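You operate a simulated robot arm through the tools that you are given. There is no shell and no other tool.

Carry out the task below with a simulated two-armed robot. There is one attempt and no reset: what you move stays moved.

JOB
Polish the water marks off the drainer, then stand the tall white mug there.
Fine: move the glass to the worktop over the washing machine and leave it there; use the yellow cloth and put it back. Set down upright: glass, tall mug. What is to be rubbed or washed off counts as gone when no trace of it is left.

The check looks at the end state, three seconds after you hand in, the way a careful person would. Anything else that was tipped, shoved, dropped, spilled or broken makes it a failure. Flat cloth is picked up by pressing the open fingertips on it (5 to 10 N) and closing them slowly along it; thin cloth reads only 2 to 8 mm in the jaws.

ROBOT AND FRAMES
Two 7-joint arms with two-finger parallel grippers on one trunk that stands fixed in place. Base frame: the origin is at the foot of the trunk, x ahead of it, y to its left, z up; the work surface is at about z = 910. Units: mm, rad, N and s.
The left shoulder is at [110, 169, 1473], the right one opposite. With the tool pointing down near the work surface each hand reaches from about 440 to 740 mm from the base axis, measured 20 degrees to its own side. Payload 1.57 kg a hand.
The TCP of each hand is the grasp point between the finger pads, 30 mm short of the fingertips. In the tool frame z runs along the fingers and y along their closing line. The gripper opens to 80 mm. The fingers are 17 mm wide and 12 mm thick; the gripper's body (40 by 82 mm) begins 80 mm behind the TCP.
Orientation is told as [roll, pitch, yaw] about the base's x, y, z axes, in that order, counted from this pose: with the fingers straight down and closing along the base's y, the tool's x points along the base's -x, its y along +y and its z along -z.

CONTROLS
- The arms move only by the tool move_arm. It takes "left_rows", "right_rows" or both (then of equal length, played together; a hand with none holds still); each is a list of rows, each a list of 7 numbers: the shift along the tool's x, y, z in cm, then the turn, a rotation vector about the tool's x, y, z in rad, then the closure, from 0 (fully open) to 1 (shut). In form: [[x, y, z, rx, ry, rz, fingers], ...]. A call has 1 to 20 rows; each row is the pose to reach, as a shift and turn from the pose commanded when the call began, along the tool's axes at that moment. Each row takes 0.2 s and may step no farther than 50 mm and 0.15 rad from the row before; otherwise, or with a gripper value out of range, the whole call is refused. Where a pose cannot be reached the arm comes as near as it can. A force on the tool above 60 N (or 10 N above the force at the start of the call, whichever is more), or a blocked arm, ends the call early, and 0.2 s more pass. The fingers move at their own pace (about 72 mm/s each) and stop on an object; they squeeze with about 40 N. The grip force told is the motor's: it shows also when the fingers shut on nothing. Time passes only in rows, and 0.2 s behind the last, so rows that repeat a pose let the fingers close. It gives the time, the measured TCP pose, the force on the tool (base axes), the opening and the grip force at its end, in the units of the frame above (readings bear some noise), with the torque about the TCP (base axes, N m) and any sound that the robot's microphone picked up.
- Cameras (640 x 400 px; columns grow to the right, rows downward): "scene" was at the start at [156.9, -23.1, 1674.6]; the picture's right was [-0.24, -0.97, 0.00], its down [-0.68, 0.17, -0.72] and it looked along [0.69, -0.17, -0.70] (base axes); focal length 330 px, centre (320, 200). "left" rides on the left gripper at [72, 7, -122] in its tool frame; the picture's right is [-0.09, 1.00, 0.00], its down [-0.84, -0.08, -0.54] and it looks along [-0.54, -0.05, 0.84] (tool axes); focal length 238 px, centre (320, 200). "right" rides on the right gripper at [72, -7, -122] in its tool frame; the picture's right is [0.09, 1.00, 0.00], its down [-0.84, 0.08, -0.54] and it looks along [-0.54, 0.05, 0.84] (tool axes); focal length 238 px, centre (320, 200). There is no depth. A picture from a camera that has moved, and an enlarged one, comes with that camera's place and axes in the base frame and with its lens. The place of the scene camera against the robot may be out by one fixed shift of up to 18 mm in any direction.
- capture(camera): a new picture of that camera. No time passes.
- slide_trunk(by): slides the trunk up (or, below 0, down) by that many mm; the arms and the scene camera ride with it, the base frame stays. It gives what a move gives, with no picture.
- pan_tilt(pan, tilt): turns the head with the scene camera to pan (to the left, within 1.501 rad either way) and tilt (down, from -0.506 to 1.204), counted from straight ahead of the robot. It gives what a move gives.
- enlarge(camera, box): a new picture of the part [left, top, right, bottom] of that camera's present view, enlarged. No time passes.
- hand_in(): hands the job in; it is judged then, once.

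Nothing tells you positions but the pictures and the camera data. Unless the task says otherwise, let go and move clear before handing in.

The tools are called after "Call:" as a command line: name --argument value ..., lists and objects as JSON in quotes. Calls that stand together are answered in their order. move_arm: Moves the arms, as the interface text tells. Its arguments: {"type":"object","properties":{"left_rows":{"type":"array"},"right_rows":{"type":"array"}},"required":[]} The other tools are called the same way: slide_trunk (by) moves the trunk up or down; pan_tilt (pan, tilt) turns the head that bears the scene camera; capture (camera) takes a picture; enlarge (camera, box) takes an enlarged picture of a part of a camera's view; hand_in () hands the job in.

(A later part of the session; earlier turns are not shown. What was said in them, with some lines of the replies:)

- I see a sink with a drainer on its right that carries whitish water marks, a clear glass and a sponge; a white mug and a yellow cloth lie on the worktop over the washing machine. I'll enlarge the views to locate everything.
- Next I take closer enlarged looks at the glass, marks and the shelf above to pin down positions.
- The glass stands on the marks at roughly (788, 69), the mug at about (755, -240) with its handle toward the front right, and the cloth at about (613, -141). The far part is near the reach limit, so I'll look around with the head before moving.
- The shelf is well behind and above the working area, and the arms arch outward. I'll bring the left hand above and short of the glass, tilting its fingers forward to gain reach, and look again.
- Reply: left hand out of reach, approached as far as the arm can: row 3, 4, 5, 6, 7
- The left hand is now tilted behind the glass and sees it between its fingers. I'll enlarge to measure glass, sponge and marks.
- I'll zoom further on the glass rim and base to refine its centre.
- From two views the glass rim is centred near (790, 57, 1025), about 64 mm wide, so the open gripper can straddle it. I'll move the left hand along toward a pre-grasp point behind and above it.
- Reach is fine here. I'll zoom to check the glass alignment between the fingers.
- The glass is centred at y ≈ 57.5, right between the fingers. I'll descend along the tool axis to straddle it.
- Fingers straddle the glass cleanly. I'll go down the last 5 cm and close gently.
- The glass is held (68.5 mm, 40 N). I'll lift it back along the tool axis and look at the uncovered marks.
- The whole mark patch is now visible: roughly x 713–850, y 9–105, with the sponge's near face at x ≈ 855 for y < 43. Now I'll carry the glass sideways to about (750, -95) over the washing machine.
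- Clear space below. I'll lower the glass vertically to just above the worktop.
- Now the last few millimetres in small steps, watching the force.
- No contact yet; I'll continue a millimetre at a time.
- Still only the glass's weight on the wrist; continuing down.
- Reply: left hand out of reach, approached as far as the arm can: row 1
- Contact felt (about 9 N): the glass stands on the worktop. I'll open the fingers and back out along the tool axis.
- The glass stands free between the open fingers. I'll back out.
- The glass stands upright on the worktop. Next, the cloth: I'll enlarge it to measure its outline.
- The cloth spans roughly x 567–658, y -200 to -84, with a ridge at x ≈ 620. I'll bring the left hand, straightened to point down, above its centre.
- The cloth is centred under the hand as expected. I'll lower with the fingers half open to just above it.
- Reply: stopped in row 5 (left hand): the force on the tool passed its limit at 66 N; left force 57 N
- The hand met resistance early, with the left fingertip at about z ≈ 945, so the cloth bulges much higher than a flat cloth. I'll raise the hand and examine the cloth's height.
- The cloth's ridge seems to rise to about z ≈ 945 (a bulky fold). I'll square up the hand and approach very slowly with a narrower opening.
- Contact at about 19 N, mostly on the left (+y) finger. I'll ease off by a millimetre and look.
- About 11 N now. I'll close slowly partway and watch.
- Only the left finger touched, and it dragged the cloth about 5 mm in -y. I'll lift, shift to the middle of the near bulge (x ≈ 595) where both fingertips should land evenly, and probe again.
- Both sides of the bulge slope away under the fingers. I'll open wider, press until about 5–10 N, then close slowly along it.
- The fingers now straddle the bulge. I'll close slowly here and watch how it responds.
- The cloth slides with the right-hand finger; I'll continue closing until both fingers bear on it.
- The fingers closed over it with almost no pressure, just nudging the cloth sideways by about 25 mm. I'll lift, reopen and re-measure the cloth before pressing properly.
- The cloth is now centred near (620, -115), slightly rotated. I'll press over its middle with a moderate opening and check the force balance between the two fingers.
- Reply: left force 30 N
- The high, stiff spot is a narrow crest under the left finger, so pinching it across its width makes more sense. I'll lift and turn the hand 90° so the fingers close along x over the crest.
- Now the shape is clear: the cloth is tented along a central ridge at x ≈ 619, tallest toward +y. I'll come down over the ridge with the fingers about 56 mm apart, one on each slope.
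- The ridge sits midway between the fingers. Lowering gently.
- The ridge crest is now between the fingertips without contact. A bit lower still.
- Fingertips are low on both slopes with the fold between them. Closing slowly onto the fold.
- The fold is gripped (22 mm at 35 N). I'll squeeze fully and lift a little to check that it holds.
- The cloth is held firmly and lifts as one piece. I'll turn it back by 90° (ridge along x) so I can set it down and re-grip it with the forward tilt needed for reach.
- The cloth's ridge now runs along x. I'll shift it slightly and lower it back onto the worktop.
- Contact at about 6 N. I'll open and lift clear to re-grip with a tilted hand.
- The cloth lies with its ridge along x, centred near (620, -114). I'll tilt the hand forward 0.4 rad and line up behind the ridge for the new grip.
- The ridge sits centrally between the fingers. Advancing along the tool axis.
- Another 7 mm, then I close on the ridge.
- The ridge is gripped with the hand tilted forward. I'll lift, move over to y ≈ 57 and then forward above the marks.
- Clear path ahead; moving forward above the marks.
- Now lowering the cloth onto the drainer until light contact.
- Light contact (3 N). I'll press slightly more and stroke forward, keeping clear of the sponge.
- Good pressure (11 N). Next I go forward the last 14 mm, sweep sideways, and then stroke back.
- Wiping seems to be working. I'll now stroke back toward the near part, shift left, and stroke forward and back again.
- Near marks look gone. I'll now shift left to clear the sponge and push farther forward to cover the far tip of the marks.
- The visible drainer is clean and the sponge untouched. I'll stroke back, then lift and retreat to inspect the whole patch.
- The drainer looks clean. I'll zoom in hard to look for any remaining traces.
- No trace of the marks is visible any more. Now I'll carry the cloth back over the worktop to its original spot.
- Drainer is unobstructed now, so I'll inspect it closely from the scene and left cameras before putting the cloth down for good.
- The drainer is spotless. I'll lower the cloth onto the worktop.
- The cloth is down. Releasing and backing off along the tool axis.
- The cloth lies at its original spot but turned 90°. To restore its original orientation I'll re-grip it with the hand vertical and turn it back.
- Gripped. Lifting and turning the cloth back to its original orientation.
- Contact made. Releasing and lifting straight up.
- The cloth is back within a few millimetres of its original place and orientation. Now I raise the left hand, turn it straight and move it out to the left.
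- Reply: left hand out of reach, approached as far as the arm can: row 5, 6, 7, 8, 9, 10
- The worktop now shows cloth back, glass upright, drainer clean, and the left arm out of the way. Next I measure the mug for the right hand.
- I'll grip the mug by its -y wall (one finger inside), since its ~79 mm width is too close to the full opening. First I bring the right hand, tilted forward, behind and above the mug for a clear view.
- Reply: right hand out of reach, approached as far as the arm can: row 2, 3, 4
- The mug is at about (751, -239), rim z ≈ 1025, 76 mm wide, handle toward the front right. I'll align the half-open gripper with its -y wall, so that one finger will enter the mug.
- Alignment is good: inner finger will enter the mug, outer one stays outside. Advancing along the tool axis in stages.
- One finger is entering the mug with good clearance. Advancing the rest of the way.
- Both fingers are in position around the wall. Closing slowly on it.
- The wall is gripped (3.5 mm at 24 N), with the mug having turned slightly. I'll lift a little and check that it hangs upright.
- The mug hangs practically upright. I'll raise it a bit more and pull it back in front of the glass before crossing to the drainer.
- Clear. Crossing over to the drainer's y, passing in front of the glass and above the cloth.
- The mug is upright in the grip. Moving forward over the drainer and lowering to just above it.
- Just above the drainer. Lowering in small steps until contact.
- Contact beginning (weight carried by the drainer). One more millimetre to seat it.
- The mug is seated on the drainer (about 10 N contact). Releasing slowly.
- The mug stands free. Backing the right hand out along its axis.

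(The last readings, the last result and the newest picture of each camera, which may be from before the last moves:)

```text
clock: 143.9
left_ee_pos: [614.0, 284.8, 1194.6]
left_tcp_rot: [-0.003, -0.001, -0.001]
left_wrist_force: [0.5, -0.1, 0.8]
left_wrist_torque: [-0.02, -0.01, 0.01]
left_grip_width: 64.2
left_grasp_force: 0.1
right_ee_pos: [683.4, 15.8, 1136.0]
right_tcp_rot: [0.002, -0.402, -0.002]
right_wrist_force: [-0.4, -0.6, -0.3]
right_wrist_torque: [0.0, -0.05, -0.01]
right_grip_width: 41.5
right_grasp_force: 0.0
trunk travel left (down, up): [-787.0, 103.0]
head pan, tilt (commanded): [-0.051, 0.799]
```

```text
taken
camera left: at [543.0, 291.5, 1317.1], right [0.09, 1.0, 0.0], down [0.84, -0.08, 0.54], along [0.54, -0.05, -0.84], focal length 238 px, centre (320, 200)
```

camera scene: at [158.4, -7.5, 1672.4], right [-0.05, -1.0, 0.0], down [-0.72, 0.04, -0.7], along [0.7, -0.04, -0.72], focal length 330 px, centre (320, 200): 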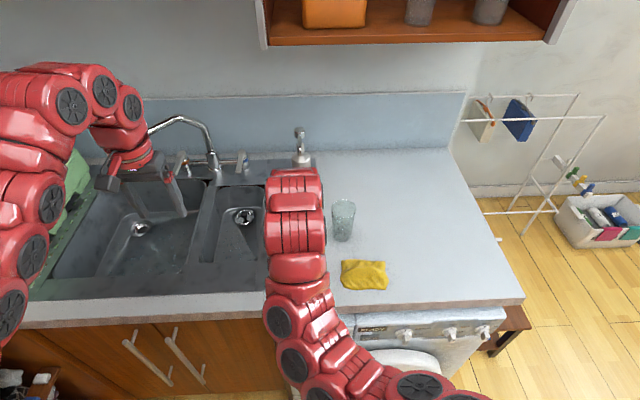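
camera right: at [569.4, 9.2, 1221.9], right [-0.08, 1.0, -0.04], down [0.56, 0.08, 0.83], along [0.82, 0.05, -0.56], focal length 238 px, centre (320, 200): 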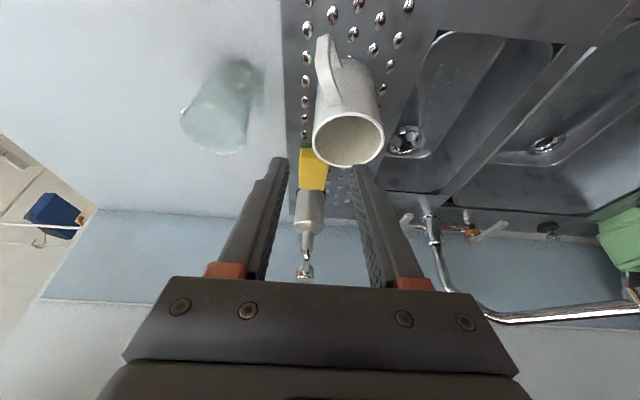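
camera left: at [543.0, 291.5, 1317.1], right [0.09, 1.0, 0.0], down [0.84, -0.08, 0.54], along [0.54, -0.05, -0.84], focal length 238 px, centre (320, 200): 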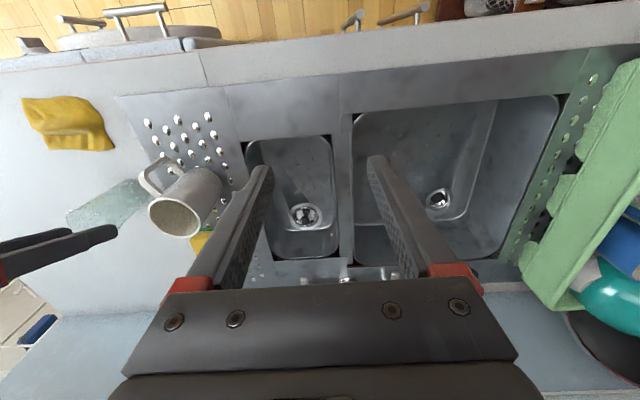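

The mug stands upright on the drainer. I'll withdraw the right hand to the side, well above everything.

Call:
move_arm --right_rows '[[1.5, -1, -1.0, 0, 0, 0, 0.48], [3.5, -3, -2.0, 0, 0, 0, 0.48], [5.0, -6, -3.0, 0, 0, 0, 0.4], [5.5, -9, -3.3, 0, 0, 0, 0.3], [5.5, -12, -3.3, 0, 0, 0, 0.2], [5.5, -15, -3.3, 0, 0, 0, 0.1], [5.5, -18, -3.3, 0, 0, 0, 0], [5.5, -21, -3.3, 0, 0, 0, 0], [5.5, -24, -3.3, 0, 0, 0, 0], [5.5, -27, -3.3, 0, 0, 0, 0], [5.5, -30, -3.3, 0, 0, 0, 0], [5.5, -33, -3.3, 0, 0, 0, 0], [5.5, -35, -3.3, 0, 0, 0, 0]]'

Call:
capture --camera "scene"

Call:
capture --camera "right"

```text
clock: 146.7
left_ee_pos: [613.7, 285.3, 1194.0]
left_tcp_rot: [-0.002, -0.002, 0.0]
left_wrist_force: [0.5, 0.5, -1.1]
left_wrist_torque: [0.0, -0.04, 0.06]
left_grip_width: 63.8
left_grasp_force: 0.1
right_ee_pos: [636.0, -320.2, 1109.3]
right_tcp_rot: [-0.002, -0.403, 0.001]
right_wrist_force: [0.8, -1.5, 0.3]
right_wrist_torque: [-0.02, -0.02, -0.02]
right_grip_width: 79.9
right_grasp_force: 0.1
right hand out of reach, approached as far as the arm can: row 5, 6, 7, 8, 9, 10, 11, 12, 13
trunk travel left (down, up): [-787.0, 103.0]
head pan, tilt (commanded): [-0.051, 0.799]
```

```text
taken
camera scene: at [158.1, -7.3, 1672.5], right [-0.05, -1.0, 0.0], down [-0.72, 0.04, -0.7], along [0.7, -0.04, -0.72], focal length 330 px, centre (320, 200)
```

scene: 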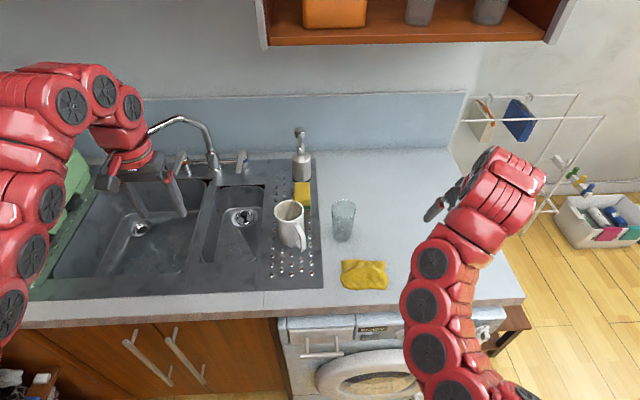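

```text
taken
camera right: at [522.9, -326.9, 1193.8], right [-0.08, 1.0, -0.04], down [0.56, 0.08, 0.83], along [0.83, 0.05, -0.56], focal length 238 px, centre (320, 200)
```

right: 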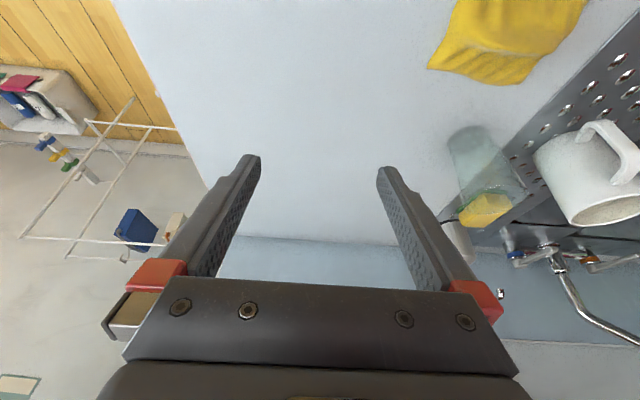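

The right hand is clear. A final close inspection of the drainer, mug, glass, sponge and cloth.

Call:
enlarge --camera "scene" --box '[245, 170, 375, 295]'

Call:
enlarge --camera "left" --box '[10, 80, 260, 270]'

Call:
enlarge --camera "scene" --box '[320, 190, 420, 300]'

```text
3.20 times, centred on (310, 232) of scene
camera zoom: at [158.1, -7.3, 1672.5], right [-0.05, -1.0, 0.0], down [-0.72, 0.04, -0.7], along [0.7, -0.04, -0.72], focal length 1057 px, centre (352, 96)
```

zoom: 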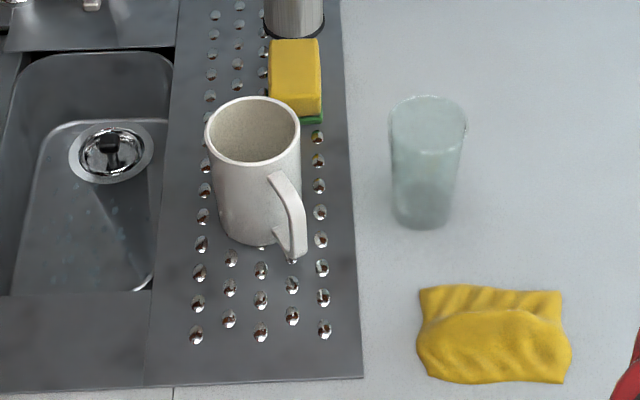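

```text
2.11 times, centred on (135, 175) of left
camera zoom: at [542.8, 291.5, 1317.3], right [0.09, 1.0, 0.0], down [0.84, -0.08, 0.54], along [0.54, -0.05, -0.84], focal length 502 px, centre (710, 253)
```

zoom: 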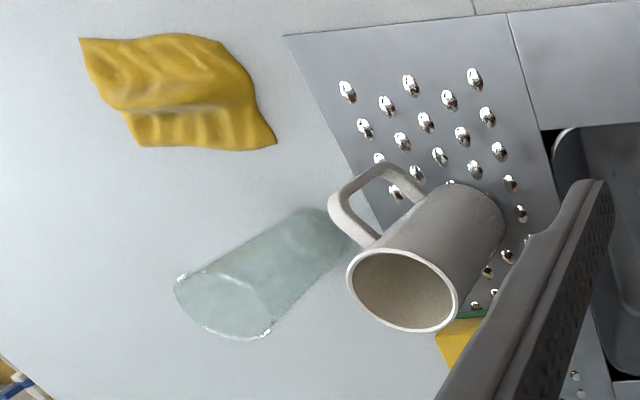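

```text
3.64 times, centred on (370, 245) of scene
camera zoom: at [158.1, -7.3, 1672.5], right [-0.05, -1.0, 0.0], down [-0.72, 0.04, -0.7], along [0.7, -0.04, -0.72], focal length 1201 px, centre (138, 36)
```

zoom: 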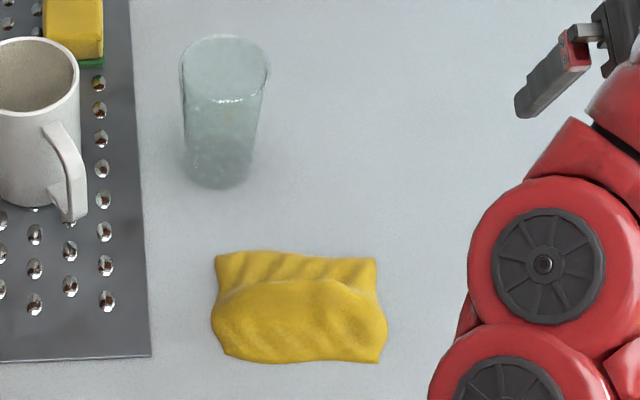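

All is in place: the drainer is clean, the tall mug stands on it, the glass is upright on the worktop over the washing machine, the cloth is back, the sponge is untouched, and both hands are empty and clear. I'm handing in.

Call:
hand_in

```text
The job is handed in.
```

The water marks are off the drainer and the tall white mug is standing on it, upright. I checked the drainer up close from two cameras after wiping and saw no trace left. I've handed the job in, and no verdict has come back.

- **Glass:** it stands upright on the worktop over the washing machine, about 95 mm to the right of the robot's centre line.
- **Yellow cloth:** it is back within a few millimetres of where it lay, turned the same way. I nudged it by about 25 mm while trying to pick it up, then set it back.
- **Mug:** it turned slightly about its own axis when I gripped it by the wall.
- **Other objects:** the sponge looks unmoved in the pictures, and I saw nothing else shoved, tipped or spilled.

Both hands are empty and clear of the worktop.
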